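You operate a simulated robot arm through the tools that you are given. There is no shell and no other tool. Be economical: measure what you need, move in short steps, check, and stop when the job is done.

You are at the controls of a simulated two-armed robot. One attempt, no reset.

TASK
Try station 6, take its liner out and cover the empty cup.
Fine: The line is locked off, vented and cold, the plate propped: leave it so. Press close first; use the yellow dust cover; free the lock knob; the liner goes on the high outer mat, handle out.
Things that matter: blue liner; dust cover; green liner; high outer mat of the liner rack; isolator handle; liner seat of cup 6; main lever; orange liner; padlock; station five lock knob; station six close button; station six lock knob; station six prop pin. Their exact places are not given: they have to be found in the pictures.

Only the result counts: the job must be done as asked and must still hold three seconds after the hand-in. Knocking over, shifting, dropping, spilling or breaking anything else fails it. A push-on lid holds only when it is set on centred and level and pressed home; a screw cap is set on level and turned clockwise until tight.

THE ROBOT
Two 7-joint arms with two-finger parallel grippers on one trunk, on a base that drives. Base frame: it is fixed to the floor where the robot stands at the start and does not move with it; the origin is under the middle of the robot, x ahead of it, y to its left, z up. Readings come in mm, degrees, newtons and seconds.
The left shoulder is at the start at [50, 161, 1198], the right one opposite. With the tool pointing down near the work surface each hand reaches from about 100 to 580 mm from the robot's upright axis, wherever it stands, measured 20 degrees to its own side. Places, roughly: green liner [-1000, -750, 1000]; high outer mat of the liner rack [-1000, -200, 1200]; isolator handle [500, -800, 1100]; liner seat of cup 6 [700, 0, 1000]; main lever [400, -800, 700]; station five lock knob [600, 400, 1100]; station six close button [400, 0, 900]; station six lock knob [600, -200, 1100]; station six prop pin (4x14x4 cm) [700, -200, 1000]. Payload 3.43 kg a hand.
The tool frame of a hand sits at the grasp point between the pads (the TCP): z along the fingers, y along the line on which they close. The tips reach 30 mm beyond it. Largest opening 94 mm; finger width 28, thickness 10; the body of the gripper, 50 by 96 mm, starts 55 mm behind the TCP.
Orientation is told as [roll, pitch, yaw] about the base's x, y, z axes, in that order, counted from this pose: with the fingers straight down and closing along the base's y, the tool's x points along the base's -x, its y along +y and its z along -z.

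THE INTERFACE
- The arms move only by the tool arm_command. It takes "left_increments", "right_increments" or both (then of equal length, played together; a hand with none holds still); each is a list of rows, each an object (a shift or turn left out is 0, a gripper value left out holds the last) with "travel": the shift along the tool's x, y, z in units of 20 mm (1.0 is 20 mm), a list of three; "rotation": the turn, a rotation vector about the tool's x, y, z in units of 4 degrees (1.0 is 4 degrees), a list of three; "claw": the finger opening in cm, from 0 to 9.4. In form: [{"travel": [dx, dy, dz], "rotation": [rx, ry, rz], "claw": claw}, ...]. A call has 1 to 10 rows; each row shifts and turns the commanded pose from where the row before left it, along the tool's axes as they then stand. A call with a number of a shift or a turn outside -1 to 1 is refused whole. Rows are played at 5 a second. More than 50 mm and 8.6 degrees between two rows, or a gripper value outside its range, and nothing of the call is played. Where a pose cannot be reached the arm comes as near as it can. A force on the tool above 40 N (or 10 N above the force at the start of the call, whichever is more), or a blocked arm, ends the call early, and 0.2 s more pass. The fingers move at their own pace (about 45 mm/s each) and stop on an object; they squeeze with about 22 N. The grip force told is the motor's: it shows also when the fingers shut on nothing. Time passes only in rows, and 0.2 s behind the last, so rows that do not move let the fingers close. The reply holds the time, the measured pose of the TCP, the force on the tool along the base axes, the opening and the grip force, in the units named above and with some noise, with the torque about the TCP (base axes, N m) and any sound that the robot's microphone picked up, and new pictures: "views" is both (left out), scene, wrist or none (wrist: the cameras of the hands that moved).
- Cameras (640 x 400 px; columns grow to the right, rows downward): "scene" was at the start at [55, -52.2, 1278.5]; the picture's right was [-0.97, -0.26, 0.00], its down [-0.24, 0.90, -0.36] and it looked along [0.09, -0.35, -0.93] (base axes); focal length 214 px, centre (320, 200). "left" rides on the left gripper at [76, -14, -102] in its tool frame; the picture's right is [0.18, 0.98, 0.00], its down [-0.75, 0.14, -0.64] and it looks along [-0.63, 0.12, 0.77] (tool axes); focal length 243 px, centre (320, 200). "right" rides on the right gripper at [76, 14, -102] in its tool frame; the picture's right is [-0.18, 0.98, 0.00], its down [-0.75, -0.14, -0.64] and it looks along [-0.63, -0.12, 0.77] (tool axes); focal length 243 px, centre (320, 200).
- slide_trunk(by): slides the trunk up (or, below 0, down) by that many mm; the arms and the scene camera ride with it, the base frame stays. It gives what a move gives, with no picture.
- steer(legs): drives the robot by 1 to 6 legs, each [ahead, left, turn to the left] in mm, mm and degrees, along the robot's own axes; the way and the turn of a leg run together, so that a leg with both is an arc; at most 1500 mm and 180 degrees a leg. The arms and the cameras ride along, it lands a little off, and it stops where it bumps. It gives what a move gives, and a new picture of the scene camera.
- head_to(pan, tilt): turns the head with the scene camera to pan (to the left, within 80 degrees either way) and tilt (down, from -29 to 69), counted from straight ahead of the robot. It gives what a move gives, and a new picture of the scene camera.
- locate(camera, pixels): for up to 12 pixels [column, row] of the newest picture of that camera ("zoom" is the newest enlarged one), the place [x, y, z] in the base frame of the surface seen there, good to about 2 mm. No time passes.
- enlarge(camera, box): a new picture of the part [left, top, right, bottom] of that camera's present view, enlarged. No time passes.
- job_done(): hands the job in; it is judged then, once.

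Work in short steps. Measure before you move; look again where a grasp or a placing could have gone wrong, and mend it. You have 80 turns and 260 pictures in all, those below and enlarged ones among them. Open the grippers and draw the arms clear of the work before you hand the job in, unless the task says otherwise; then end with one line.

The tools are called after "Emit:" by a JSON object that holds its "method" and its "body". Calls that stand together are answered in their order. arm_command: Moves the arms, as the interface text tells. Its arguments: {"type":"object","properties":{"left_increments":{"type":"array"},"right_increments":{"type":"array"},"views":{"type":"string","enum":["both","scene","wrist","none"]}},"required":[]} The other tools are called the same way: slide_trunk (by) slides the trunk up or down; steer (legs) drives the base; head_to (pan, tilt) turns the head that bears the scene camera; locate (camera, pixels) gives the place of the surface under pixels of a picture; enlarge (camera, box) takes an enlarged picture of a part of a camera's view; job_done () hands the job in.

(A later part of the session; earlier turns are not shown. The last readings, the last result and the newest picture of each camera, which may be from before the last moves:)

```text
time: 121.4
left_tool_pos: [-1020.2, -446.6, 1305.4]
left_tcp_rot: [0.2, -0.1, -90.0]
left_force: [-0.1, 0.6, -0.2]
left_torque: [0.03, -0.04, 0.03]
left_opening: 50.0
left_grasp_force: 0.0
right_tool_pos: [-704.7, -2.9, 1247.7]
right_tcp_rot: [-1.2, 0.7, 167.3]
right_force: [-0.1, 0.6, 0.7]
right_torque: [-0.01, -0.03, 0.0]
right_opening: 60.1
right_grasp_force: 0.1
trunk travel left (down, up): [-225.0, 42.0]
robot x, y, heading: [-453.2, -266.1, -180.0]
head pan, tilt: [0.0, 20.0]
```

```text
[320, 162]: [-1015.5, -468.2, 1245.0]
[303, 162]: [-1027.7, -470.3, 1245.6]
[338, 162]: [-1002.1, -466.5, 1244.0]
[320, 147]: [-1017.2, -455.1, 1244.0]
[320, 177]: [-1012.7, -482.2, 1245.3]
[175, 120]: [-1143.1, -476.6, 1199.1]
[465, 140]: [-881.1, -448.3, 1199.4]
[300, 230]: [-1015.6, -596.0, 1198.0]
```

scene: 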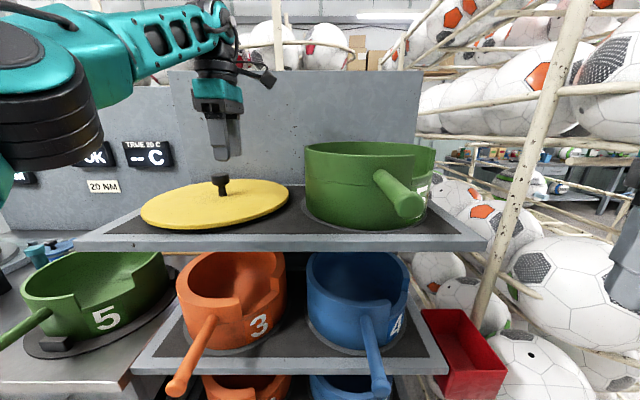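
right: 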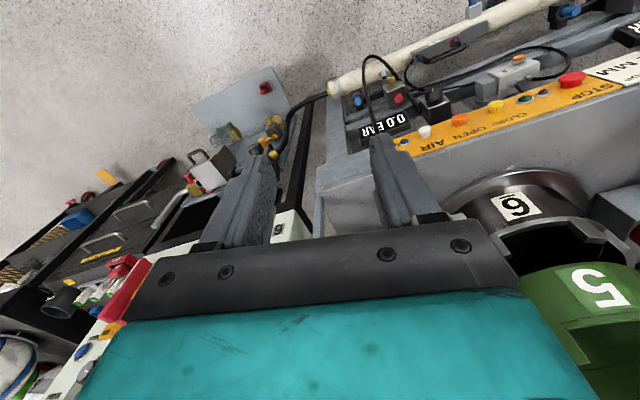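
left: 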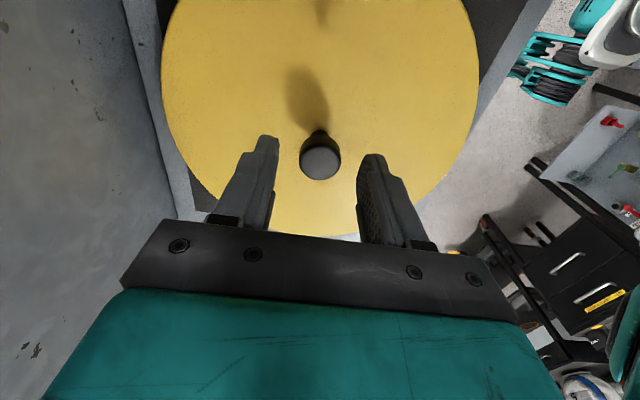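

Knob centre is (−1015,−468). I shift over it and lower 20 mm, then verify.

Emit:
{"method": "arm_command", "body": {"left_increments": [{"travel": [-0.5, 0.25, 0.5]}, {"travel": [-0.55, 0, 0.5]}, {}], "views": "wrist"}}

```text
time: 122.2
left_tool_pos: [-1015.3, -467.9, 1285.3]
left_tcp_rot: [0.1, -0.2, -90.0]
left_force: [0.5, 0.4, -0.4]
left_torque: [-0.05, -0.02, 0.02]
left_opening: 49.9
left_grasp_force: 0.1
right_tool_pos: [-704.8, -4.2, 1247.1]
right_tcp_rot: [-1.3, 0.6, 167.1]
right_force: [0.6, -0.1, 0.6]
right_torque: [0.03, -0.02, -0.01]
right_opening: 59.7
right_grasp_force: 0.0
trunk travel left (down, up): [-225.0, 42.0]
robot x, y, heading: [-455.4, -265.2, -180.3]
head pan, tilt: [0.0, 20.0]
```

left: 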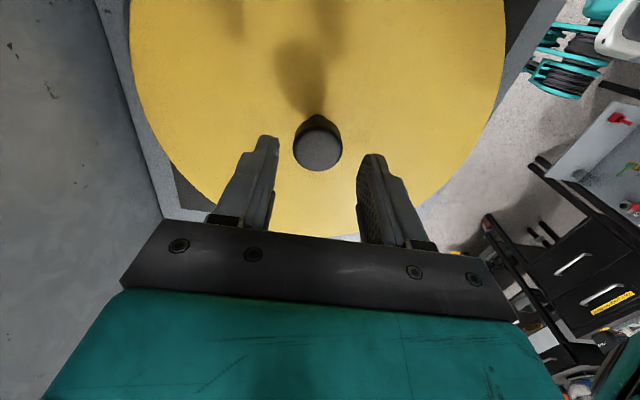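

Exactly over the knob. I lower 45 mm (tips stop ~10 mm above the disc) and close.

Emit:
{"method": "arm_command", "body": {"left_increments": [{"travel": [0, 0, 0.8]}, {"travel": [0, 0, 0.8]}, {"travel": [0, 0, 0.65]}, {"claw": 0}, {}, {}], "views": "wrist"}}

```text
time: 123.6
left_tool_pos: [-1014.9, -467.0, 1239.9]
left_tcp_rot: [0.2, -0.1, -90.0]
left_force: [-1.6, 0.0, -1.1]
left_torque: [-0.04, 0.05, 0.06]
left_opening: 33.3
left_grasp_force: 22.0
right_tool_pos: [-704.3, -3.7, 1247.3]
right_tcp_rot: [-1.2, 0.6, 167.2]
right_force: [1.2, 0.0, 0.6]
right_torque: [-0.03, -0.02, 0.01]
right_opening: 59.9
right_grasp_force: 0.0
trunk travel left (down, up): [-225.0, 42.0]
robot x, y, heading: [-456.2, -269.3, -180.0]
head pan, tilt: [0.0, 20.0]
```

left: 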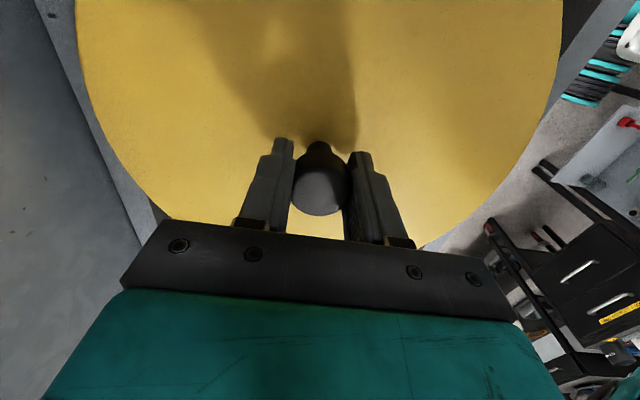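

Gripped. I lift 50 mm, check, then back the robot straight out.

Emit:
{"method": "arm_command", "body": {"left_increments": [{"travel": [0, 0, -0.4]}, {"travel": [0, 0, -0.6]}, {"travel": [0, 0, -0.7]}, {"travel": [0, 0, -0.8]}, {}], "views": "both"}}

```text
time: 124.8
left_tool_pos: [-1015.0, -468.4, 1290.0]
left_tcp_rot: [0.3, 0.0, -90.1]
left_force: [0.1, 0.2, -2.8]
left_torque: [0.03, -0.01, -0.03]
left_opening: 33.1
left_grasp_force: 21.9
right_tool_pos: [-706.4, -3.5, 1247.7]
right_tcp_rot: [-1.3, 0.7, 167.2]
right_force: [0.3, 1.0, 0.0]
right_torque: [-0.01, 0.01, -0.04]
right_opening: 60.1
right_grasp_force: 0.0
trunk travel left (down, up): [-225.0, 42.0]
robot x, y, heading: [-454.6, -262.5, -180.1]
head pan, tilt: [0.0, 20.0]
```

scene: 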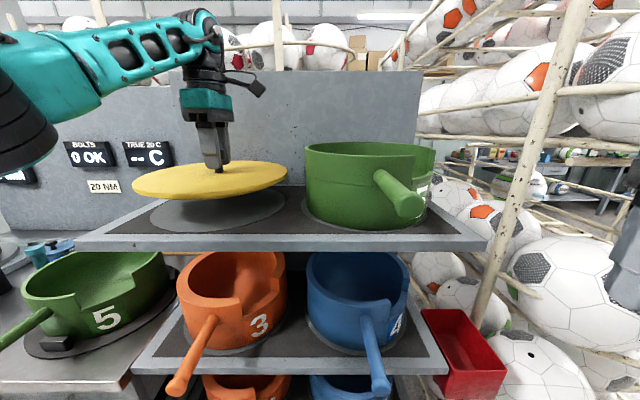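
left: 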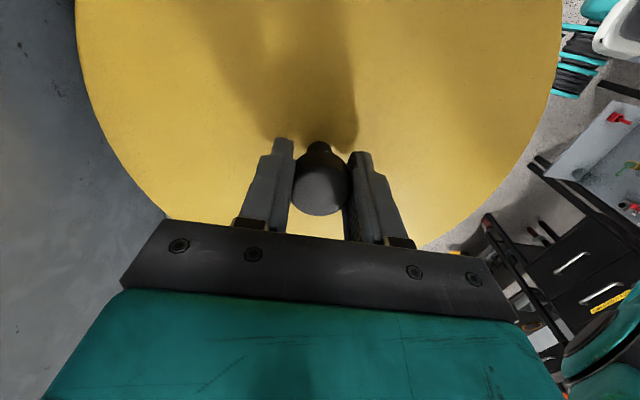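

Cover is free and level. I back out 265 mm, draw the arm in, then turn around.

Emit:
{"method": "steer", "body": {"legs": [[-265, 0, 0]]}}

Emit:
{"method": "arm_command", "body": {"left_increments": [{"travel": [0.2, 0.8, 0]}, {"travel": [0.26, 1, 0]}, {"travel": [0.26, 1, 0]}, {"travel": [0.26, 1, 0]}, {"travel": [0.26, 1, 0]}, {"travel": [0.26, 1, 0]}, {"travel": [0.26, 1, 0]}, {"travel": [0.26, 1, 0]}, {"travel": [0.26, 0.8, 0]}, {}], "views": "scene"}}

```text
time: 126.7
left_tool_pos: [-746.8, -468.9, 1289.5]
left_tcp_rot: [0.1, 0.0, -89.9]
left_force: [-0.2, -0.2, -2.0]
left_torque: [0.02, 0.02, -0.04]
left_opening: 33.0
left_grasp_force: 21.9
right_tool_pos: [-439.4, -3.4, 1247.8]
right_tcp_rot: [-1.2, 0.7, 167.5]
right_force: [0.4, -0.7, 0.4]
right_torque: [0.01, 0.01, -0.02]
right_opening: 59.9
right_grasp_force: 0.0
trunk travel left (down, up): [-225.0, 42.0]
robot x, y, heading: [-190.3, -270.6, -179.7]
head pan, tilt: [0.0, 20.0]
```

scene: 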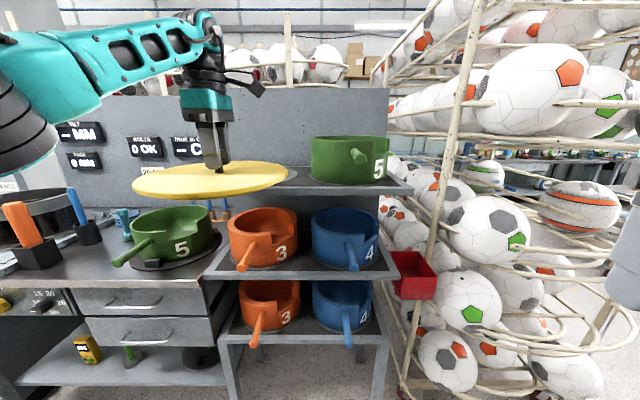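

```text
time: 128.9
left_tool_pos: [-574.6, -422.5, 1289.8]
left_tcp_rot: [0.1, 0.0, -89.7]
left_force: [-0.5, -0.8, -3.0]
left_torque: [-0.05, 0.01, -0.04]
left_opening: 32.9
left_grasp_force: 21.7
right_tool_pos: [-439.7, -3.4, 1247.9]
right_tcp_rot: [-1.3, 0.7, 167.4]
right_force: [1.0, 0.2, 0.7]
right_torque: [-0.02, 0.0, -0.01]
right_opening: 59.9
right_grasp_force: 0.1
trunk travel left (down, up): [-225.0, 42.0]
robot x, y, heading: [-188.6, -263.9, -179.6]
head pan, tilt: [0.0, 20.0]
```

scene: 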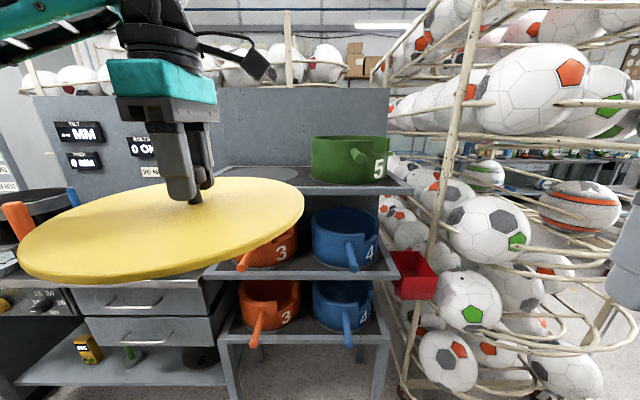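

Sweep radius is ~550 mm, aisle is clear. I turn 180° to face station 6.

Emit:
{"method": "steer", "body": {"legs": [[0, 0, -180]]}}

Emit:
{"method": "head_to", "body": {"pan": 0, "tilt": 30}}

```text
time: 136.6
left_tool_pos: [195.8, -103.1, 1289.4]
left_tcp_rot: [0.3, 0.0, 91.1]
left_force: [0.1, -0.3, -2.6]
left_torque: [-0.01, 0.0, 0.0]
left_opening: 33.0
left_grasp_force: 21.9
right_tool_pos: [66.9, -524.4, 1247.7]
right_tcp_rot: [-1.1, 0.7, -11.7]
right_force: [0.3, -0.3, -0.4]
right_torque: [-0.01, 0.01, -0.01]
right_opening: 60.0
right_grasp_force: 0.0
trunk travel left (down, up): [-225.0, 42.0]
robot x, y, heading: [-188.2, -265.4, 1.1]
head pan, tilt: [0.0, 20.0]
```

scene: 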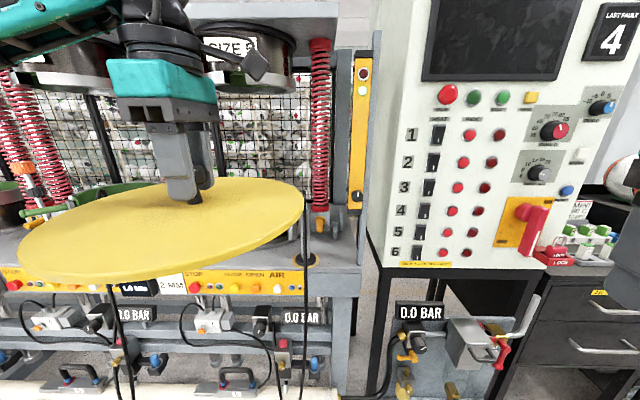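

```text
time: 137.3
left_tool_pos: [195.2, -102.2, 1289.9]
left_tcp_rot: [0.2, -0.1, 91.2]
left_force: [0.5, 0.5, -2.5]
left_torque: [0.0, 0.03, -0.03]
left_opening: 33.0
left_grasp_force: 21.9
right_tool_pos: [66.7, -523.5, 1247.5]
right_tcp_rot: [-1.2, 0.6, -11.6]
right_force: [0.0, 0.0, 0.4]
right_torque: [0.02, 0.0, 0.02]
right_opening: 60.2
right_grasp_force: 0.0
trunk travel left (down, up): [-225.0, 42.0]
robot x, y, heading: [-188.7, -263.2, 1.2]
head pan, tilt: [0.0, 30.0]
```

scene: 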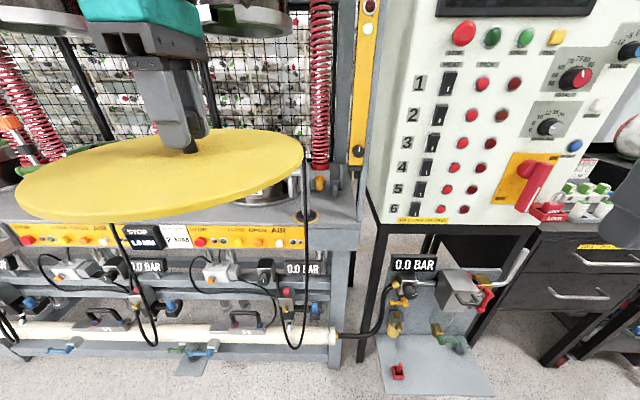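

The upper die hangs over cup 6 too low for a vertical hand, so the cover must be regripped with a tilted hand. I return to the shelf, set the cover back on its mat, release, and re-orient the hand to closing sideways with a 45° forward tilt.

Emit:
{"method": "steer", "body": {"legs": [[0, 0, 178.8]]}}

Emit:
{"method": "arm_command", "body": {"left_increments": [{"travel": [-0.2, -0.8, 0]}, {"travel": [-0.26, -1, 0]}, {"travel": [-0.26, -1, 0]}, {"travel": [-0.26, -1, 0]}, {"travel": [-0.26, -1, 0]}, {"travel": [-0.26, -1, 0]}, {"travel": [-0.26, -1, 0]}, {"travel": [-0.26, -1, 0]}, {"travel": [-0.26, -0.8, 0]}, {}], "views": "none"}}

Emit:
{"method": "steer", "body": {"legs": [[263, 0, 0]]}}

Emit:
{"method": "arm_command", "body": {"left_increments": [{"travel": [0, 0, 0.6]}, {"travel": [0, 0, 0.6]}, {"travel": [0, 0, 0.6]}, {"travel": [0, 0, 0.5]}, {"travel": [0, 0, 0.15]}, {}], "views": "none"}}

Emit:
{"method": "arm_command", "body": {"left_increments": [{"claw": 5}, {}, {}], "views": "none"}}

Emit:
{"method": "arm_command", "body": {"left_increments": [{"travel": [0, 0, -0.5]}, {"travel": [0, 0, -1]}, {"travel": [0, 0, -1]}, {"travel": [0, 1, 0]}, {"travel": [0, 1, 0]}, {"travel": [0, 1, 0]}, {"travel": [0, 1, 0]}, {"travel": [0, 1, 0]}, {"rotation": [0, 0, 1]}, {"rotation": [0, 0, 1]}], "views": "none"}}

Emit:
{"method": "arm_command", "body": {"left_increments": [{"rotation": [0, 0, 1]}, {"rotation": [0, 0, 1]}, {"rotation": [0, 0, 1]}, {"rotation": [0, 0, 1]}, {"rotation": [0, 0, 1]}, {"rotation": [0, 0, 1]}, {"rotation": [0, 0, 1]}, {"rotation": [0, 0, 1]}, {"rotation": [0, 0, 1]}, {"rotation": [0, 0, 1]}], "views": "none"}}

Emit:
{"method": "arm_command", "body": {"left_increments": [{"rotation": [0, 0, 1]}, {"rotation": [0, 0, 1]}, {"rotation": [0, 0, 1]}, {"rotation": [0, 0, 1]}, {"rotation": [0, 0, 1]}, {"rotation": [0, 0, 1]}, {"rotation": [0, 0, 1]}, {"rotation": [0, 0, 1]}, {"rotation": [0, 0, 1]}, {"rotation": [0, 0, 1]}], "views": "none"}}

Emit:
{"method": "arm_command", "body": {"left_increments": [{"rotation": [0, 0, 0.5]}, {"rotation": [0, -1, 0]}, {"rotation": [0, -1, 0]}, {"rotation": [0, -1, 0]}, {"rotation": [0, -1, 0]}, {"rotation": [0, -1, 0]}, {"rotation": [0, -1, 0]}], "views": "none"}}

Emit:
{"method": "arm_command", "body": {"left_increments": [{"rotation": [0, -1, 0]}, {"rotation": [0, -1, 0]}, {"rotation": [0, -1, 0]}, {"rotation": [0, -1, 0]}, {"rotation": [0, -1, 0]}, {"rotation": [0, -0.25, 0]}], "views": "both"}}

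```text
time: 145.0
left_tool_pos: [-577.4, -419.6, 1289.7]
left_tcp_rot: [0.2, -0.1, -90.2]
left_force: [0.1, -0.2, -3.9]
left_torque: [0.01, -0.02, -0.01]
left_opening: 33.3
left_grasp_force: 21.8
right_tool_pos: [-438.2, -2.3, 1246.6]
right_tcp_rot: [-1.2, 0.6, 167.0]
right_force: [-0.1, 0.3, 0.3]
right_torque: [0.0, -0.02, 0.0]
right_opening: 60.2
right_grasp_force: 0.0
trunk travel left (down, up): [-225.0, 42.0]
robot x, y, heading: [-188.8, -266.7, 179.7]
head pan, tilt: [0.0, 30.0]
```

scene: 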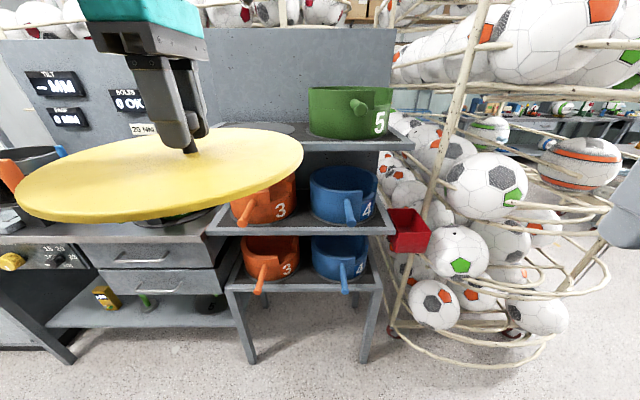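

```text
time: 147.2
left_tool_pos: [-749.3, -464.4, 1290.6]
left_tcp_rot: [0.2, -0.1, -90.2]
left_force: [1.0, 0.2, -2.7]
left_torque: [0.02, -0.02, -0.01]
left_opening: 33.0
left_grasp_force: 21.8
right_tool_pos: [-437.4, -1.9, 1247.8]
right_tcp_rot: [-1.3, 0.7, 167.0]
right_force: [0.7, 1.0, 0.3]
right_torque: [0.02, -0.03, -0.04]
right_opening: 60.0
right_grasp_force: 0.0
trunk travel left (down, up): [-225.0, 42.0]
robot x, y, heading: [-189.8, -265.9, 179.7]
head pan, tilt: [0.0, 30.0]
```

```text
time: 149.1
left_tool_pos: [-1013.9, -464.0, 1289.9]
left_tcp_rot: [0.2, 0.1, -90.1]
left_force: [0.6, 0.0, -2.9]
left_torque: [0.06, 0.0, -0.01]
left_opening: 33.2
left_grasp_force: 22.0
right_tool_pos: [-702.4, -1.1, 1247.7]
right_tcp_rot: [-1.3, 0.8, 167.2]
right_force: [0.0, 0.0, 0.6]
right_torque: [0.02, -0.01, 0.03]
right_opening: 59.7
right_grasp_force: 0.2
trunk travel left (down, up): [-225.0, 42.0]
robot x, y, heading: [-452.9, -268.0, 180.0]
head pan, tilt: [0.0, 30.0]
```

scene: 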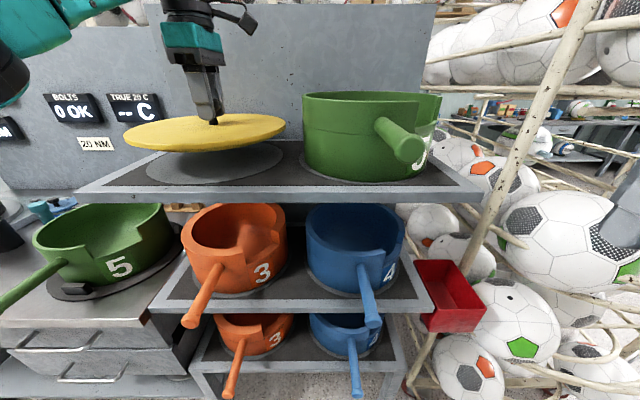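

```text
time: 150.5
left_tool_pos: [-1012.0, -466.4, 1241.7]
left_tcp_rot: [0.1, 0.0, -90.1]
left_force: [-0.2, -1.0, -2.3]
left_torque: [-0.03, -0.07, 0.02]
left_opening: 33.2
left_grasp_force: 21.9
right_tool_pos: [-701.4, -1.9, 1247.8]
right_tcp_rot: [-1.2, 0.8, 167.1]
right_force: [0.6, -0.3, -1.1]
right_torque: [0.02, -0.04, 0.02]
right_opening: 60.1
right_grasp_force: 0.1
trunk travel left (down, up): [-225.0, 42.0]
robot x, y, heading: [-455.3, -265.9, 179.8]
head pan, tilt: [0.0, 30.0]
```

```text
time: 151.3
left_tool_pos: [-1012.4, -465.6, 1240.9]
left_tcp_rot: [0.1, -0.1, -90.1]
left_force: [0.4, -0.3, 0.5]
left_torque: [0.02, 0.01, 0.04]
left_opening: 49.8
left_grasp_force: 0.1
right_tool_pos: [-701.3, -2.2, 1247.1]
right_tcp_rot: [-1.2, 0.6, 167.1]
right_force: [-0.3, 0.4, -0.4]
right_torque: [0.0, 0.0, 0.01]
right_opening: 59.8
right_grasp_force: 0.0
trunk travel left (down, up): [-225.0, 42.0]
robot x, y, heading: [-455.1, -264.0, 179.6]
head pan, tilt: [0.0, 30.0]
```

```text
time: 153.5
left_tool_pos: [-912.3, -464.8, 1290.5]
left_tcp_rot: [0.2, 0.0, -98.2]
left_force: [0.6, 0.1, 0.7]
left_torque: [0.02, -0.02, -0.01]
left_opening: 49.9
left_grasp_force: 0.0
right_tool_pos: [-702.4, -3.1, 1247.5]
right_tcp_rot: [-1.2, 0.7, 167.1]
right_force: [-0.3, 0.3, 0.2]
right_torque: [0.01, -0.05, 0.0]
right_opening: 60.5
right_grasp_force: 0.1
trunk travel left (down, up): [-225.0, 42.0]
robot x, y, heading: [-450.9, -266.0, 180.0]
head pan, tilt: [0.0, 30.0]
```

```text
time: 155.7
left_tool_pos: [-911.3, -464.5, 1291.8]
left_tcp_rot: [0.1, 0.1, -138.2]
left_force: [-0.4, 0.1, 0.2]
left_torque: [-0.03, 0.01, 0.01]
left_opening: 50.0
left_grasp_force: 0.0
right_tool_pos: [-702.0, -2.8, 1247.8]
right_tcp_rot: [-1.2, 0.7, 167.1]
right_force: [0.5, -0.1, -0.1]
right_torque: [-0.02, -0.01, 0.02]
right_opening: 60.1
right_grasp_force: 0.0
trunk travel left (down, up): [-225.0, 42.0]
robot x, y, heading: [-449.6, -262.4, 180.0]
head pan, tilt: [0.0, 30.0]
```

```text
time: 157.9
left_tool_pos: [-912.1, -465.1, 1291.3]
left_tcp_rot: [0.1, 0.1, -178.3]
left_force: [-0.4, -0.1, 1.3]
left_torque: [-0.01, -0.01, 0.03]
left_opening: 50.0
left_grasp_force: 0.0
right_tool_pos: [-701.4, -1.6, 1248.7]
right_tcp_rot: [-1.1, 0.7, 167.2]
right_force: [0.6, 0.8, 0.1]
right_torque: [0.0, 0.01, -0.01]
right_opening: 59.8
right_grasp_force: 0.1
trunk travel left (down, up): [-225.0, 42.0]
robot x, y, heading: [-452.6, -264.9, 180.1]
head pan, tilt: [0.0, 30.0]
```

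```text
time: 159.5
left_tool_pos: [-912.6, -465.7, 1291.4]
left_tcp_rot: [0.1, -23.9, 179.8]
left_force: [0.6, 0.5, -0.9]
left_torque: [0.01, 0.01, 0.0]
left_opening: 50.0
left_grasp_force: 0.0
right_tool_pos: [-702.8, -2.2, 1246.4]
right_tcp_rot: [-1.2, 0.7, 167.1]
right_force: [-0.3, 0.1, -0.3]
right_torque: [0.0, 0.04, 0.0]
right_opening: 60.1
right_grasp_force: 0.1
trunk travel left (down, up): [-225.0, 42.0]
robot x, y, heading: [-452.5, -261.6, 180.1]
head pan, tilt: [0.0, 30.0]
```

```text
time: 160.9
left_tool_pos: [-912.1, -465.4, 1291.1]
left_tcp_rot: [0.1, -45.0, 179.8]
left_force: [0.2, -1.4, 0.1]
left_torque: [0.0, 0.01, -0.02]
left_opening: 49.7
left_grasp_force: 0.1
right_tool_pos: [-702.5, -1.9, 1248.3]
right_tcp_rot: [-1.1, 0.7, 167.1]
right_force: [-0.1, 0.6, -0.4]
right_torque: [0.04, 0.0, -0.02]
right_opening: 59.9
right_grasp_force: 0.2
trunk travel left (down, up): [-225.0, 42.0]
robot x, y, heading: [-453.0, -266.0, 180.0]
head pan, tilt: [0.0, 30.0]
```

scene: 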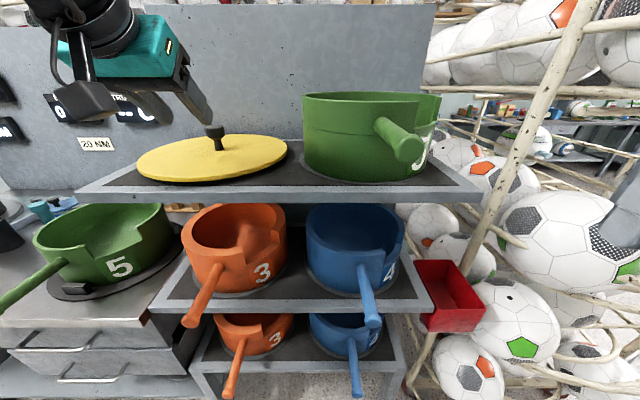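
left: 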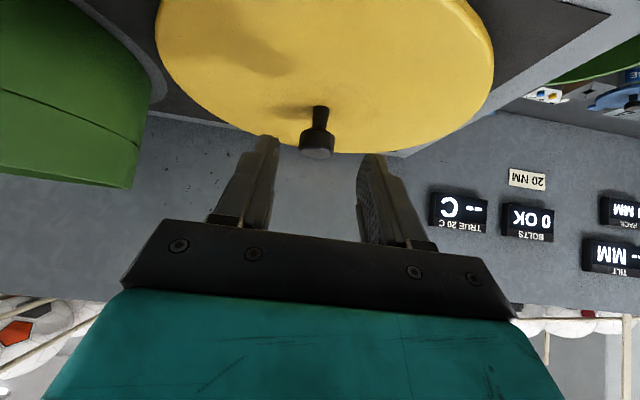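

The tilted hand faces the knob at (316,140) with known place (−1012,−465.5). I approach along the tool, close, lift, back out, draw in, turn round, lower to a passing height, and advance toward the cup.

Emit:
{"method": "arm_command", "body": {"left_increments": [{"travel": [-0.82, 0, 0]}, {"travel": [-0.82, 0, 0]}, {"travel": [0, 0, 1]}, {"travel": [0, 0, 1]}, {"travel": [0, 0, 1]}, {"travel": [0, 0, 1]}, {"travel": [0, 0, 0.8]}, {"travel": [0, 0, 0.6]}], "views": "none"}}

Emit:
{"method": "arm_command", "body": {"left_increments": [{"claw": 0}, {}, {}, {}, {"travel": [-0.4, 0, -0.4]}, {"travel": [-0.5, 0, -0.5]}, {"travel": [-0.5, 0, -0.5]}, {"travel": [-0.4, 0, -0.4]}, {}], "views": "both"}}

Emit:
{"method": "steer", "body": {"legs": [[-265, 0, 0]]}}

Emit:
{"method": "arm_command", "body": {"left_increments": [{"travel": [0.6, 0, -0.6]}, {"travel": [0.65, 0, -0.65]}, {"travel": [0.65, 0, -0.65]}, {"travel": [0.65, 0, -0.65]}, {"travel": [0.6, 0, -0.6]}, {}], "views": "none"}}

Emit:
{"method": "steer", "body": {"legs": [[0, 0, -180], [0, 35, 0]]}}

Emit:
{"method": "arm_command", "body": {"left_increments": [{"travel": [0.6, 0, 0.6]}, {"travel": [0.6, 0, 0.6]}, {"travel": [0.6, 0, 0.6]}, {"travel": [0.6, 0, 0.6]}, {"travel": [0.6, 0, 0.6]}, {}], "views": "both"}}

```text
time: 162.7
left_tool_pos: [-1010.6, -464.5, 1238.2]
left_tcp_rot: [0.1, -44.9, 179.7]
left_force: [0.0, -0.2, 0.8]
left_torque: [-0.03, -0.01, 0.02]
left_opening: 50.0
left_grasp_force: 0.1
right_tool_pos: [-702.0, -1.3, 1248.5]
right_tcp_rot: [-1.1, 0.7, 167.1]
right_force: [0.5, -0.1, -0.7]
right_torque: [-0.01, -0.03, -0.01]
right_opening: 60.0
right_grasp_force: 0.0
trunk travel left (down, up): [-225.0, 42.0]
robot x, y, heading: [-454.7, -264.4, 179.8]
head pan, tilt: [0.0, 30.0]
```

```text
time: 164.7
left_tool_pos: [-1011.9, -466.1, 1287.5]
left_tcp_rot: [0.1, -44.7, 179.8]
left_force: [0.4, 0.3, -2.6]
left_torque: [-0.02, -0.04, -0.02]
left_opening: 33.4
left_grasp_force: 22.5
right_tool_pos: [-700.9, -2.8, 1248.4]
right_tcp_rot: [-1.3, 0.6, 167.1]
right_force: [0.2, 0.8, -0.2]
right_torque: [0.02, 0.01, -0.04]
right_opening: 60.1
right_grasp_force: 0.0
trunk travel left (down, up): [-225.0, 42.0]
robot x, y, heading: [-452.7, -263.1, 180.1]
head pan, tilt: [0.0, 30.0]
```

scene: 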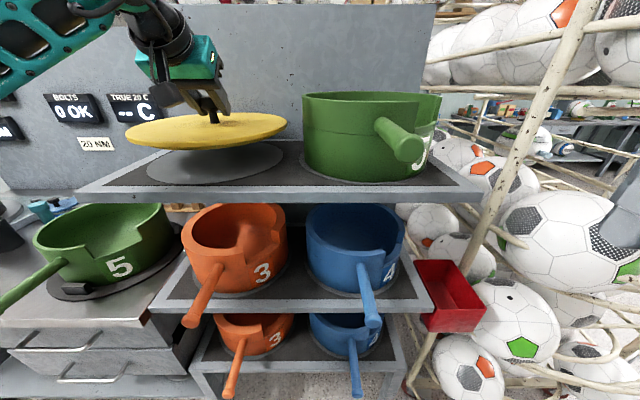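
left: 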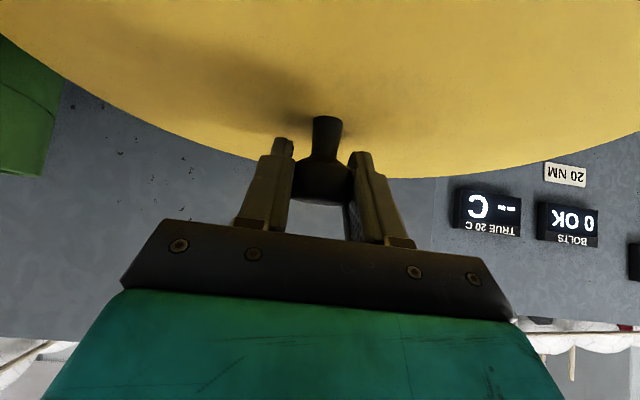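

```text
time: 166.6
left_tool_pos: [-746.2, -465.4, 1288.6]
left_tcp_rot: [0.2, -44.9, 179.8]
left_force: [1.0, -0.4, -2.6]
left_torque: [0.0, -0.01, 0.02]
left_opening: 33.6
left_grasp_force: 21.9
right_tool_pos: [-436.9, -0.9, 1247.1]
right_tcp_rot: [-1.2, 0.7, 167.2]
right_force: [0.4, 1.0, -0.3]
right_torque: [-0.01, 0.03, -0.03]
right_opening: 60.0
right_grasp_force: 0.1
trunk travel left (down, up): [-225.0, 42.0]
robot x, y, heading: [-187.5, -261.0, 179.5]
head pan, tilt: [0.0, 30.0]
```

scene: 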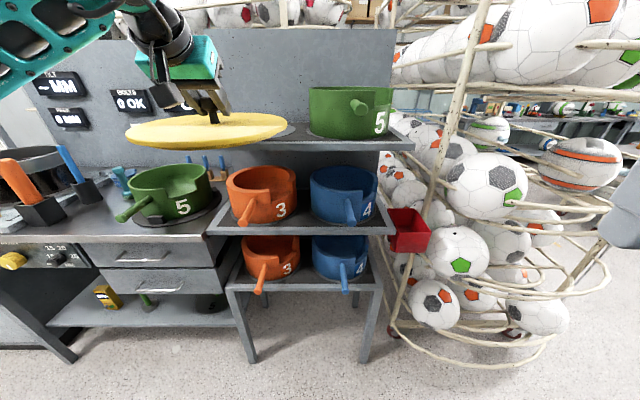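

```text
time: 168.0
left_tool_pos: [-657.7, -467.4, 1288.5]
left_tcp_rot: [0.0, -44.8, 179.8]
left_force: [0.2, -0.6, -2.5]
left_torque: [-0.01, -0.01, 0.01]
left_opening: 33.4
left_grasp_force: 21.6
right_tool_pos: [-436.6, -3.0, 1247.5]
right_tcp_rot: [-1.1, 0.7, 167.1]
right_force: [0.0, 0.0, -0.1]
right_torque: [-0.04, 0.0, 0.01]
right_opening: 59.9
right_grasp_force: 0.0
trunk travel left (down, up): [-225.0, 42.0]
robot x, y, heading: [-186.0, -263.8, 179.9]
head pan, tilt: [0.0, 30.0]
```

```text
time: 176.3
left_tool_pos: [281.3, -23.5, 1288.2]
left_tcp_rot: [0.0, -44.8, 0.6]
left_force: [-0.7, -0.2, -3.1]
left_torque: [-0.02, 0.0, -0.06]
left_opening: 33.8
left_grasp_force: 22.4
right_tool_pos: [65.4, -488.3, 1247.4]
right_tcp_rot: [-1.3, 0.8, -12.1]
right_force: [-0.5, 0.3, 0.1]
right_torque: [-0.03, -0.02, 0.02]
right_opening: 60.1
right_grasp_force: 0.0
trunk travel left (down, up): [-225.0, 42.0]
robot x, y, heading: [-187.6, -232.0, 0.7]
head pan, tilt: [0.0, 30.0]
```

scene: 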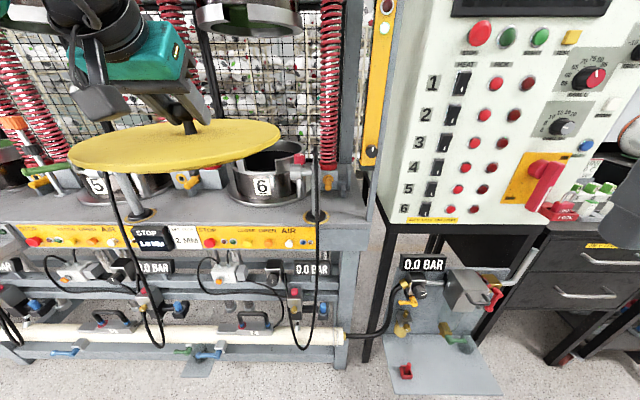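

```text
time: 177.7
left_tool_pos: [281.4, -23.3, 1204.0]
left_tcp_rot: [0.1, -44.7, 0.6]
left_force: [0.0, -0.4, -2.7]
left_torque: [0.02, 0.06, -0.01]
left_opening: 33.8
left_grasp_force: 22.2
right_tool_pos: [66.5, -490.5, 1247.1]
right_tcp_rot: [-1.2, 0.7, -12.1]
right_force: [0.1, -0.8, -1.0]
right_torque: [0.0, 0.03, -0.02]
right_opening: 60.0
right_grasp_force: 0.0
trunk travel left (down, up): [-225.0, 42.0]
robot x, y, heading: [-181.7, -228.2, 0.8]
head pan, tilt: [0.0, 30.0]
```

scene: 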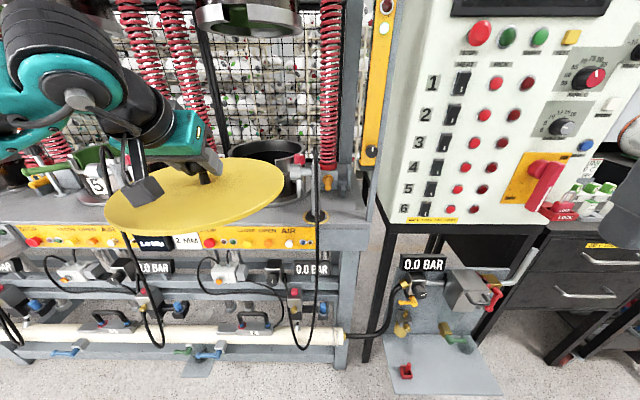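
left: 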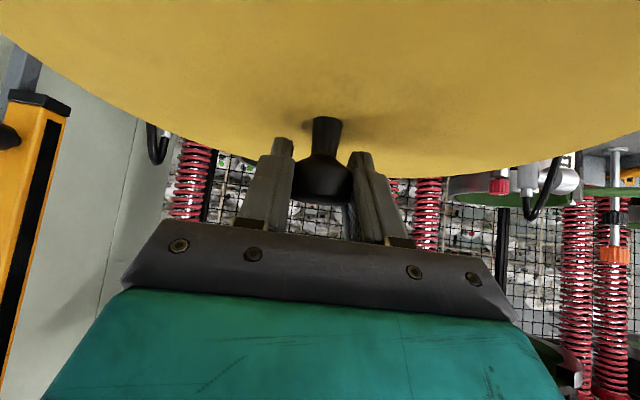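

The cover is held level at z≈1204 (bottom ≈1150). I measure the cup rim and upper die from this view, then drive ahead 250 mm and extend 100 mm.

Emit:
{"method": "locate", "body": {"camera": "scene", "pixels": [[265, 142], [298, 156], [285, 143], [250, 33], [290, 28], [245, 22], [240, 147], [299, 150], [296, 175], [150, 215], [110, 215], [205, 178]]}}

Emit:
{"method": "steer", "body": {"legs": [[250, 0, -0.8]]}}

Emit:
{"method": "arm_command", "body": {"left_increments": [{"travel": [-0.7, 0, 0.7]}, {"travel": [-0.7, 0, 0.7]}, {"travel": [-0.7, 0, 0.7]}, {"travel": [-0.7, 0, 0.7]}, {"travel": [-0.7, 0, 0.7]}, {}], "views": "both"}}

Emit:
{"method": "head_to", "body": {"pan": 10, "tilt": 20}}

```text
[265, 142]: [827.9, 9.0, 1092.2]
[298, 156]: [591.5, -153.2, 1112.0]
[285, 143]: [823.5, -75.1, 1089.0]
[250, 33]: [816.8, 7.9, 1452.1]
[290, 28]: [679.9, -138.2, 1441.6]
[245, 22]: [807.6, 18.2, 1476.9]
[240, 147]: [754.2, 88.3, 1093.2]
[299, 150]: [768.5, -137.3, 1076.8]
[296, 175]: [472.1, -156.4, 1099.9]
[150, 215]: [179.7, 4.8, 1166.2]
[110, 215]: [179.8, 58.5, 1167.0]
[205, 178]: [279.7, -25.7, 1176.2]
```

```text
time: 179.5
left_tool_pos: [533.6, -28.4, 1204.0]
left_tcp_rot: [0.1, -44.7, -0.4]
left_force: [0.6, 0.1, -3.1]
left_torque: [0.01, 0.01, 0.0]
left_opening: 33.5
left_grasp_force: 22.1
right_tool_pos: [311.9, -492.8, 1247.8]
right_tcp_rot: [-1.3, 0.7, -13.0]
right_force: [-0.4, 0.2, -0.6]
right_torque: [0.01, 0.0, 0.0]
right_opening: 59.9
right_grasp_force: 0.0
trunk travel left (down, up): [-225.0, 42.0]
robot x, y, heading: [59.3, -230.0, -0.2]
head pan, tilt: [0.0, 30.0]
```

scene: 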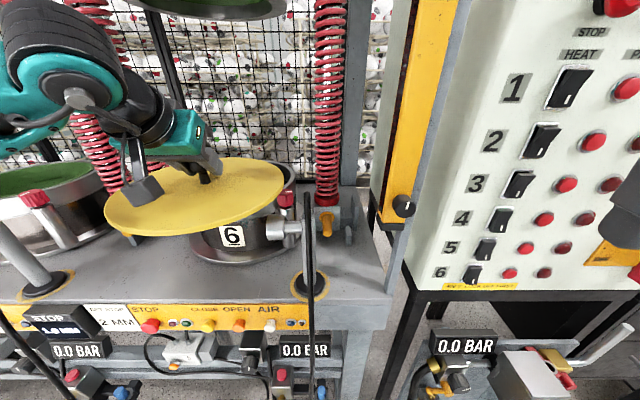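

```text
time: 180.9
left_tool_pos: [632.8, -28.7, 1203.0]
left_tcp_rot: [0.1, -44.8, -0.3]
left_force: [-0.9, -0.1, -2.6]
left_torque: [-0.02, -0.01, 0.01]
left_opening: 33.7
left_grasp_force: 22.2
right_tool_pos: [311.6, -492.8, 1247.5]
right_tcp_rot: [-1.2, 0.7, -12.9]
right_force: [-0.3, 0.1, -0.1]
right_torque: [-0.02, 0.0, 0.01]
right_opening: 60.1
right_grasp_force: 0.0
trunk travel left (down, up): [-225.0, 42.0]
robot x, y, heading: [64.1, -230.7, -0.0]
head pan, tilt: [0.0, 30.0]
```

scene: 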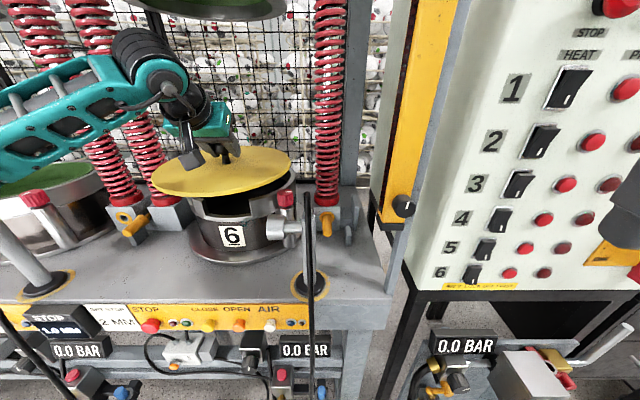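
left: 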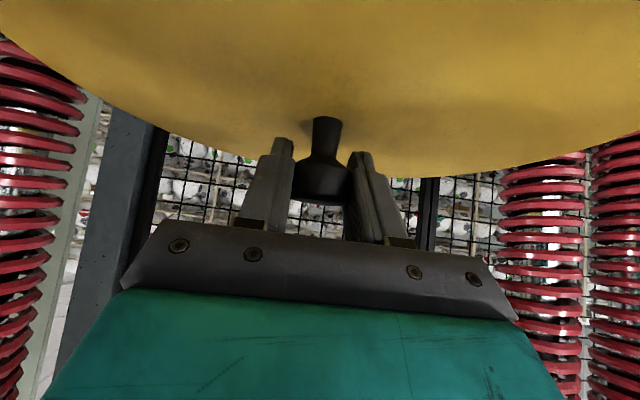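

```text
time: 181.6
left_tool_pos: [631.8, -28.4, 1203.4]
left_tcp_rot: [0.0, -44.8, -0.3]
left_force: [0.0, -0.8, -1.9]
left_torque: [-0.05, 0.02, 0.0]
left_opening: 33.4
left_grasp_force: 21.5
right_tool_pos: [311.1, -492.2, 1247.7]
right_tcp_rot: [-1.3, 0.6, -13.0]
right_force: [1.2, -0.2, -1.0]
right_torque: [-0.02, 0.01, -0.01]
right_opening: 60.3
right_grasp_force: 0.0
trunk travel left (down, up): [-225.0, 42.0]
robot x, y, heading: [61.7, -228.6, -0.3]
head pan, tilt: [10.0, 20.0]
5 turns are left
```

scene: 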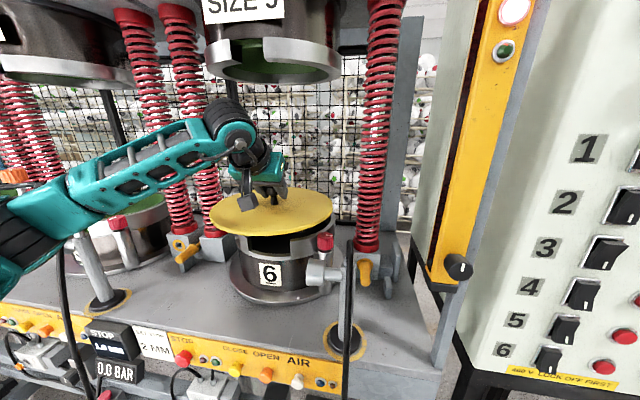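

Upper die bottom is ~1440, so the tilted hand fits. Fitting the rim points gives cup centre ≈(710,−28); I check the cover's edges, move over the centre, lower to ~8 mm above the rim, and look.

Emit:
{"method": "locate", "body": {"camera": "scene", "pixels": [[212, 214], [330, 211], [250, 232], [290, 230], [305, 190], [225, 195], [262, 234], [320, 222]]}}

Emit:
{"method": "arm_command", "body": {"left_increments": [{"travel": [-0.7, 0, 0.7]}, {"travel": [-0.7, 0, 0.7]}, {"travel": [-0.7, 0, 0.7]}, {"travel": [-0.6, 0, 0.6]}, {"travel": [0.6, 0, 0.6]}, {"travel": [0.6, 0, 0.6]}, {"travel": [0.3, 0, 0.3]}, {}], "views": "both"}}

Emit:
{"method": "enlarge", "body": {"camera": "scene", "box": [210, 160, 370, 260]}}

```text
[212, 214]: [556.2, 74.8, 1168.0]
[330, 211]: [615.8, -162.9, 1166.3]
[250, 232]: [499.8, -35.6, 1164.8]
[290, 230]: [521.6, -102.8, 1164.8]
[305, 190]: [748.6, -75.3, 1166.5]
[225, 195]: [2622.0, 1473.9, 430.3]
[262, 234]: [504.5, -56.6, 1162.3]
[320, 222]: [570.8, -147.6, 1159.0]
```

```text
time: 183.4
left_tool_pos: [709.1, -29.0, 1159.9]
left_tcp_rot: [0.1, -44.7, -0.3]
left_force: [-0.5, -0.1, -2.2]
left_torque: [0.01, 0.03, -0.01]
left_opening: 33.6
left_grasp_force: 21.6
right_tool_pos: [310.1, -493.2, 1248.3]
right_tcp_rot: [-1.2, 0.7, -13.0]
right_force: [0.5, 0.1, 0.2]
right_torque: [0.01, 0.03, -0.01]
right_opening: 60.0
right_grasp_force: 0.0
trunk travel left (down, up): [-225.0, 42.0]
robot x, y, heading: [63.7, -229.5, 0.1]
head pan, tilt: [10.0, 20.0]
```

scene: 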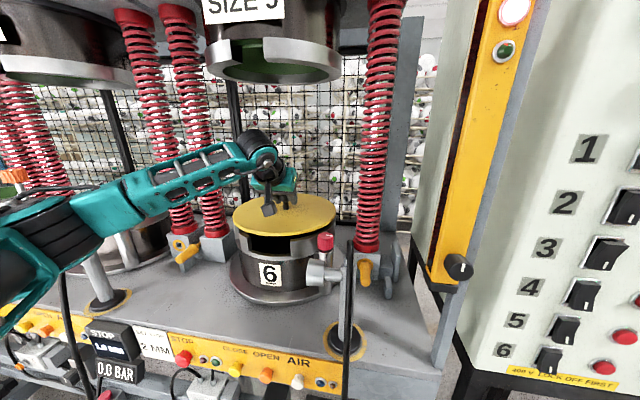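
left: 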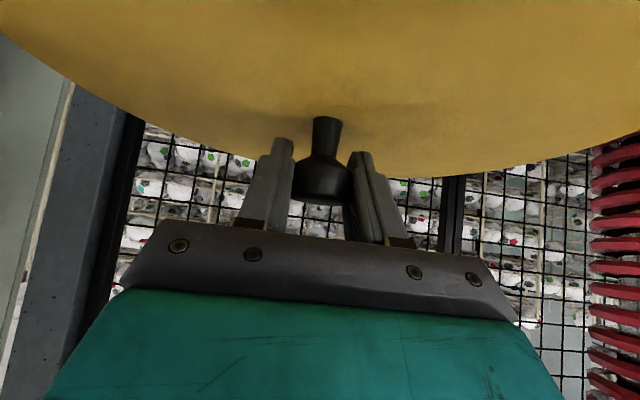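

```text
4.00 times, centred on (290, 210) of scene
4 turns are left
```

zoom: 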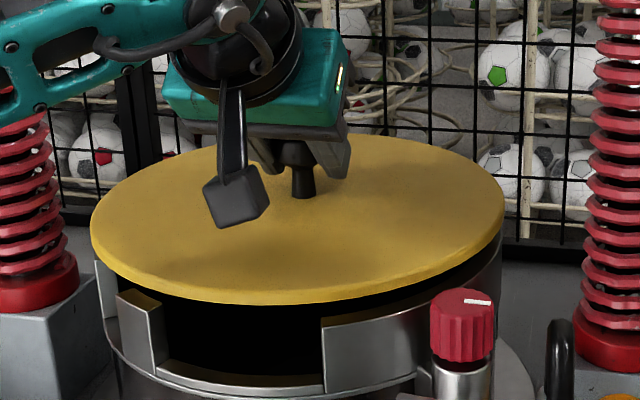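

Cover sits concentric over the cup with even overhang, level. I lower to contact and press in small force-limited steps, then look.

Emit:
{"method": "arm_command", "body": {"left_increments": [{"travel": [0.12, 0, 0.12]}, {"travel": [0.12, 0, 0.12]}, {"travel": [0.07, 0, 0.07]}, {}], "views": "none"}}

Emit:
{"method": "arm_command", "body": {"left_increments": [{"travel": [0.05, 0, 0.05]}, {"travel": [0.05, 0, 0.05]}, {"travel": [0.05, 0, 0.05]}, {"travel": [0.05, 0, 0.05]}, {}], "views": "none"}}

Emit:
{"method": "arm_command", "body": {"left_increments": [{"travel": [0.05, 0, 0.05]}, {"travel": [0.05, 0, 0.05]}, {"travel": [0.05, 0, 0.05]}, {"travel": [0.05, 0, 0.05]}, {"travel": [0.05, 0, 0.05]}, {"travel": [0.05, 0, 0.05]}, {}], "views": "both"}}

Emit:
{"method": "enlarge", "body": {"camera": "scene", "box": [210, 160, 370, 260]}}

```text
time: 184.4
left_tool_pos: [707.9, -28.5, 1151.8]
left_tcp_rot: [0.1, -44.8, -0.4]
left_force: [0.3, 1.1, -3.2]
left_torque: [0.0, 0.04, 0.0]
left_opening: 33.6
left_grasp_force: 21.3
right_tool_pos: [310.8, -492.6, 1247.5]
right_tcp_rot: [-1.2, 0.7, -13.0]
right_force: [-0.6, 1.0, -0.4]
right_torque: [0.04, 0.03, -0.05]
right_opening: 59.8
right_grasp_force: 0.1
trunk travel left (down, up): [-225.0, 42.0]
robot x, y, heading: [59.5, -227.1, -0.0]
head pan, tilt: [10.0, 20.0]
```

```text
time: 185.6
left_tool_pos: [709.1, -28.1, 1147.4]
left_tcp_rot: [0.0, -44.8, -0.4]
left_force: [-0.1, -0.2, -3.6]
left_torque: [0.02, 0.03, 0.02]
left_opening: 33.5
left_grasp_force: 21.8
right_tool_pos: [311.5, -492.5, 1247.2]
right_tcp_rot: [-1.2, 0.6, -13.0]
right_force: [0.2, -0.4, -0.5]
right_torque: [0.01, -0.01, 0.01]
right_opening: 59.7
right_grasp_force: 0.1
trunk travel left (down, up): [-225.0, 42.0]
robot x, y, heading: [63.4, -225.5, -0.1]
head pan, tilt: [10.0, 20.0]
```

```text
time: 187.2
left_tool_pos: [709.4, -28.6, 1143.7]
left_tcp_rot: [-0.1, -45.4, -0.1]
left_force: [9.9, 2.7, 24.1]
left_torque: [0.03, -0.17, -0.01]
left_opening: 34.0
left_grasp_force: 21.7
right_tool_pos: [309.1, -493.8, 1247.1]
right_tcp_rot: [-1.2, 0.6, -13.0]
right_force: [0.3, 0.3, 0.4]
right_torque: [-0.03, 0.0, -0.02]
right_opening: 60.0
right_grasp_force: 0.1
trunk travel left (down, up): [-225.0, 42.0]
robot x, y, heading: [61.4, -225.3, 0.1]
head pan, tilt: [10.0, 20.0]
```

scene: 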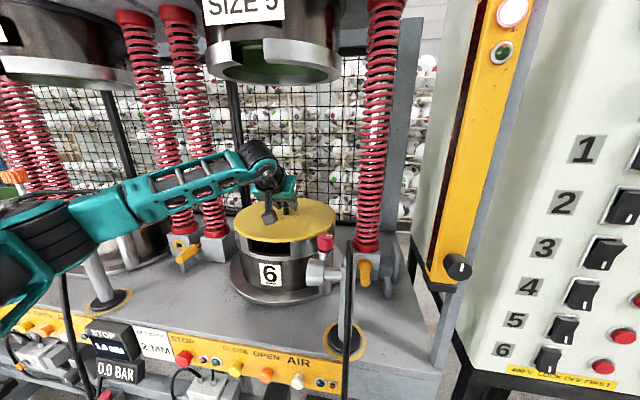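
left: 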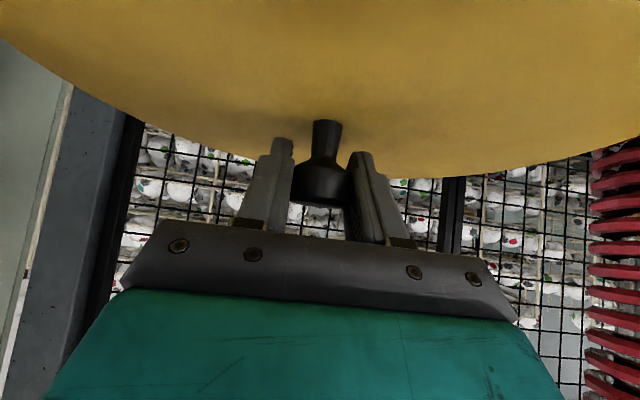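

```text
4.00 times, centred on (290, 210) of scene
3 turns are left
```

zoom: 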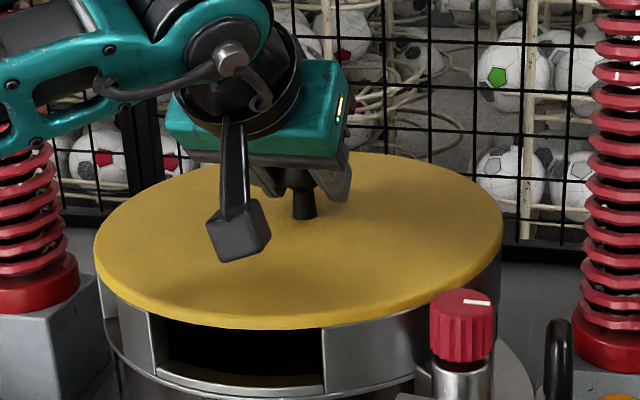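

The cover is flush on the cup, reading 24 N. I press up to ~40 N, then open, withdraw along the finger axis, and look at the result.

Emit:
{"method": "arm_command", "body": {"left_increments": [{"travel": [0.05, 0, 0.05]}, {"travel": [0.05, 0, 0.05]}, {"travel": [0.05, 0, 0.05]}, {"travel": [0.05, 0, 0.05]}, {}], "views": "none"}}

Emit:
{"method": "arm_command", "body": {"left_increments": [{"travel": [-0.1, 0, -0.1]}, {"claw": 5.2}, {}, {}], "views": "none"}}

Emit:
{"method": "arm_command", "body": {"left_increments": [{"travel": [0, 0, -0.5]}, {"travel": [0, 0, -1]}, {"travel": [0, 0, -1]}, {"travel": [0, 0, -1]}, {"claw": 0}, {}, {}, {}], "views": "both"}}

Emit:
{"method": "enlarge", "body": {"camera": "scene", "box": [210, 160, 370, 260]}}

```text
time: 188.4
left_tool_pos: [707.7, -30.3, 1139.7]
left_tcp_rot: [-0.2, -45.5, 0.0]
left_force: [7.4, 3.3, 26.8]
left_torque: [0.04, 0.25, 0.05]
left_opening: 35.3
left_grasp_force: 21.4
right_tool_pos: [309.1, -493.5, 1248.1]
right_tcp_rot: [-1.1, 0.6, -13.0]
right_force: [-0.3, -0.1, -0.8]
right_torque: [-0.01, -0.02, 0.01]
right_opening: 59.8
right_grasp_force: 0.1
trunk travel left (down, up): [-225.0, 42.0]
robot x, y, heading: [59.5, -230.4, -0.1]
head pan, tilt: [10.0, 20.0]
```

```text
time: 189.4
left_tool_pos: [706.9, -29.8, 1139.5]
left_tcp_rot: [0.0, -45.0, -0.3]
left_force: [-4.1, 4.6, 20.6]
left_torque: [0.0, -0.15, 0.19]
left_opening: 48.6
left_grasp_force: 0.1
right_tool_pos: [310.0, -493.2, 1248.4]
right_tcp_rot: [-1.2, 0.5, -12.9]
right_force: [0.1, 0.0, 0.1]
right_torque: [0.01, -0.02, 0.0]
right_opening: 59.9
right_grasp_force: 0.1
trunk travel left (down, up): [-225.0, 42.0]
robot x, y, heading: [62.5, -230.7, -0.1]
head pan, tilt: [10.0, 20.0]
```

```text
time: 191.2
left_tool_pos: [658.9, -29.4, 1184.7]
left_tcp_rot: [0.1, -44.8, -0.3]
left_force: [0.3, -0.5, -0.5]
left_torque: [-0.03, -0.01, 0.0]
left_opening: 0.2
left_grasp_force: 21.9
right_tool_pos: [312.0, -493.3, 1248.4]
right_tcp_rot: [-1.2, 0.7, -13.0]
right_force: [0.1, -0.9, -0.1]
right_torque: [-0.01, -0.03, 0.01]
right_opening: 59.9
right_grasp_force: 0.0
trunk travel left (down, up): [-225.0, 42.0]
robot x, y, heading: [63.1, -230.3, -0.2]
head pan, tilt: [10.0, 20.0]
```

scene: 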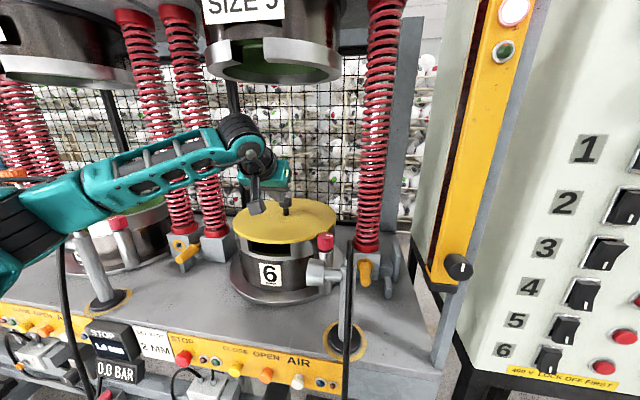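
left: 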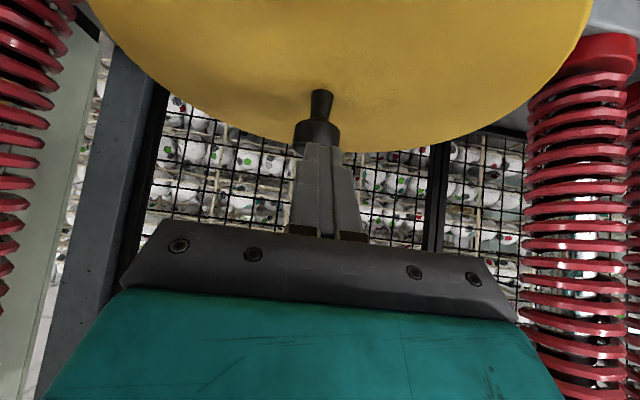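

```text
4.00 times, centred on (290, 210) of scene
2 turns are left
```

zoom: 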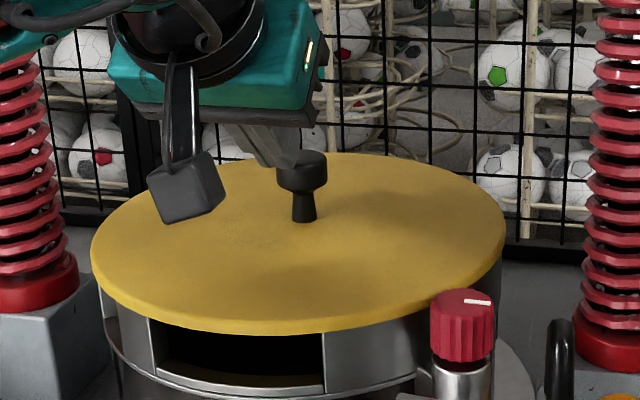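

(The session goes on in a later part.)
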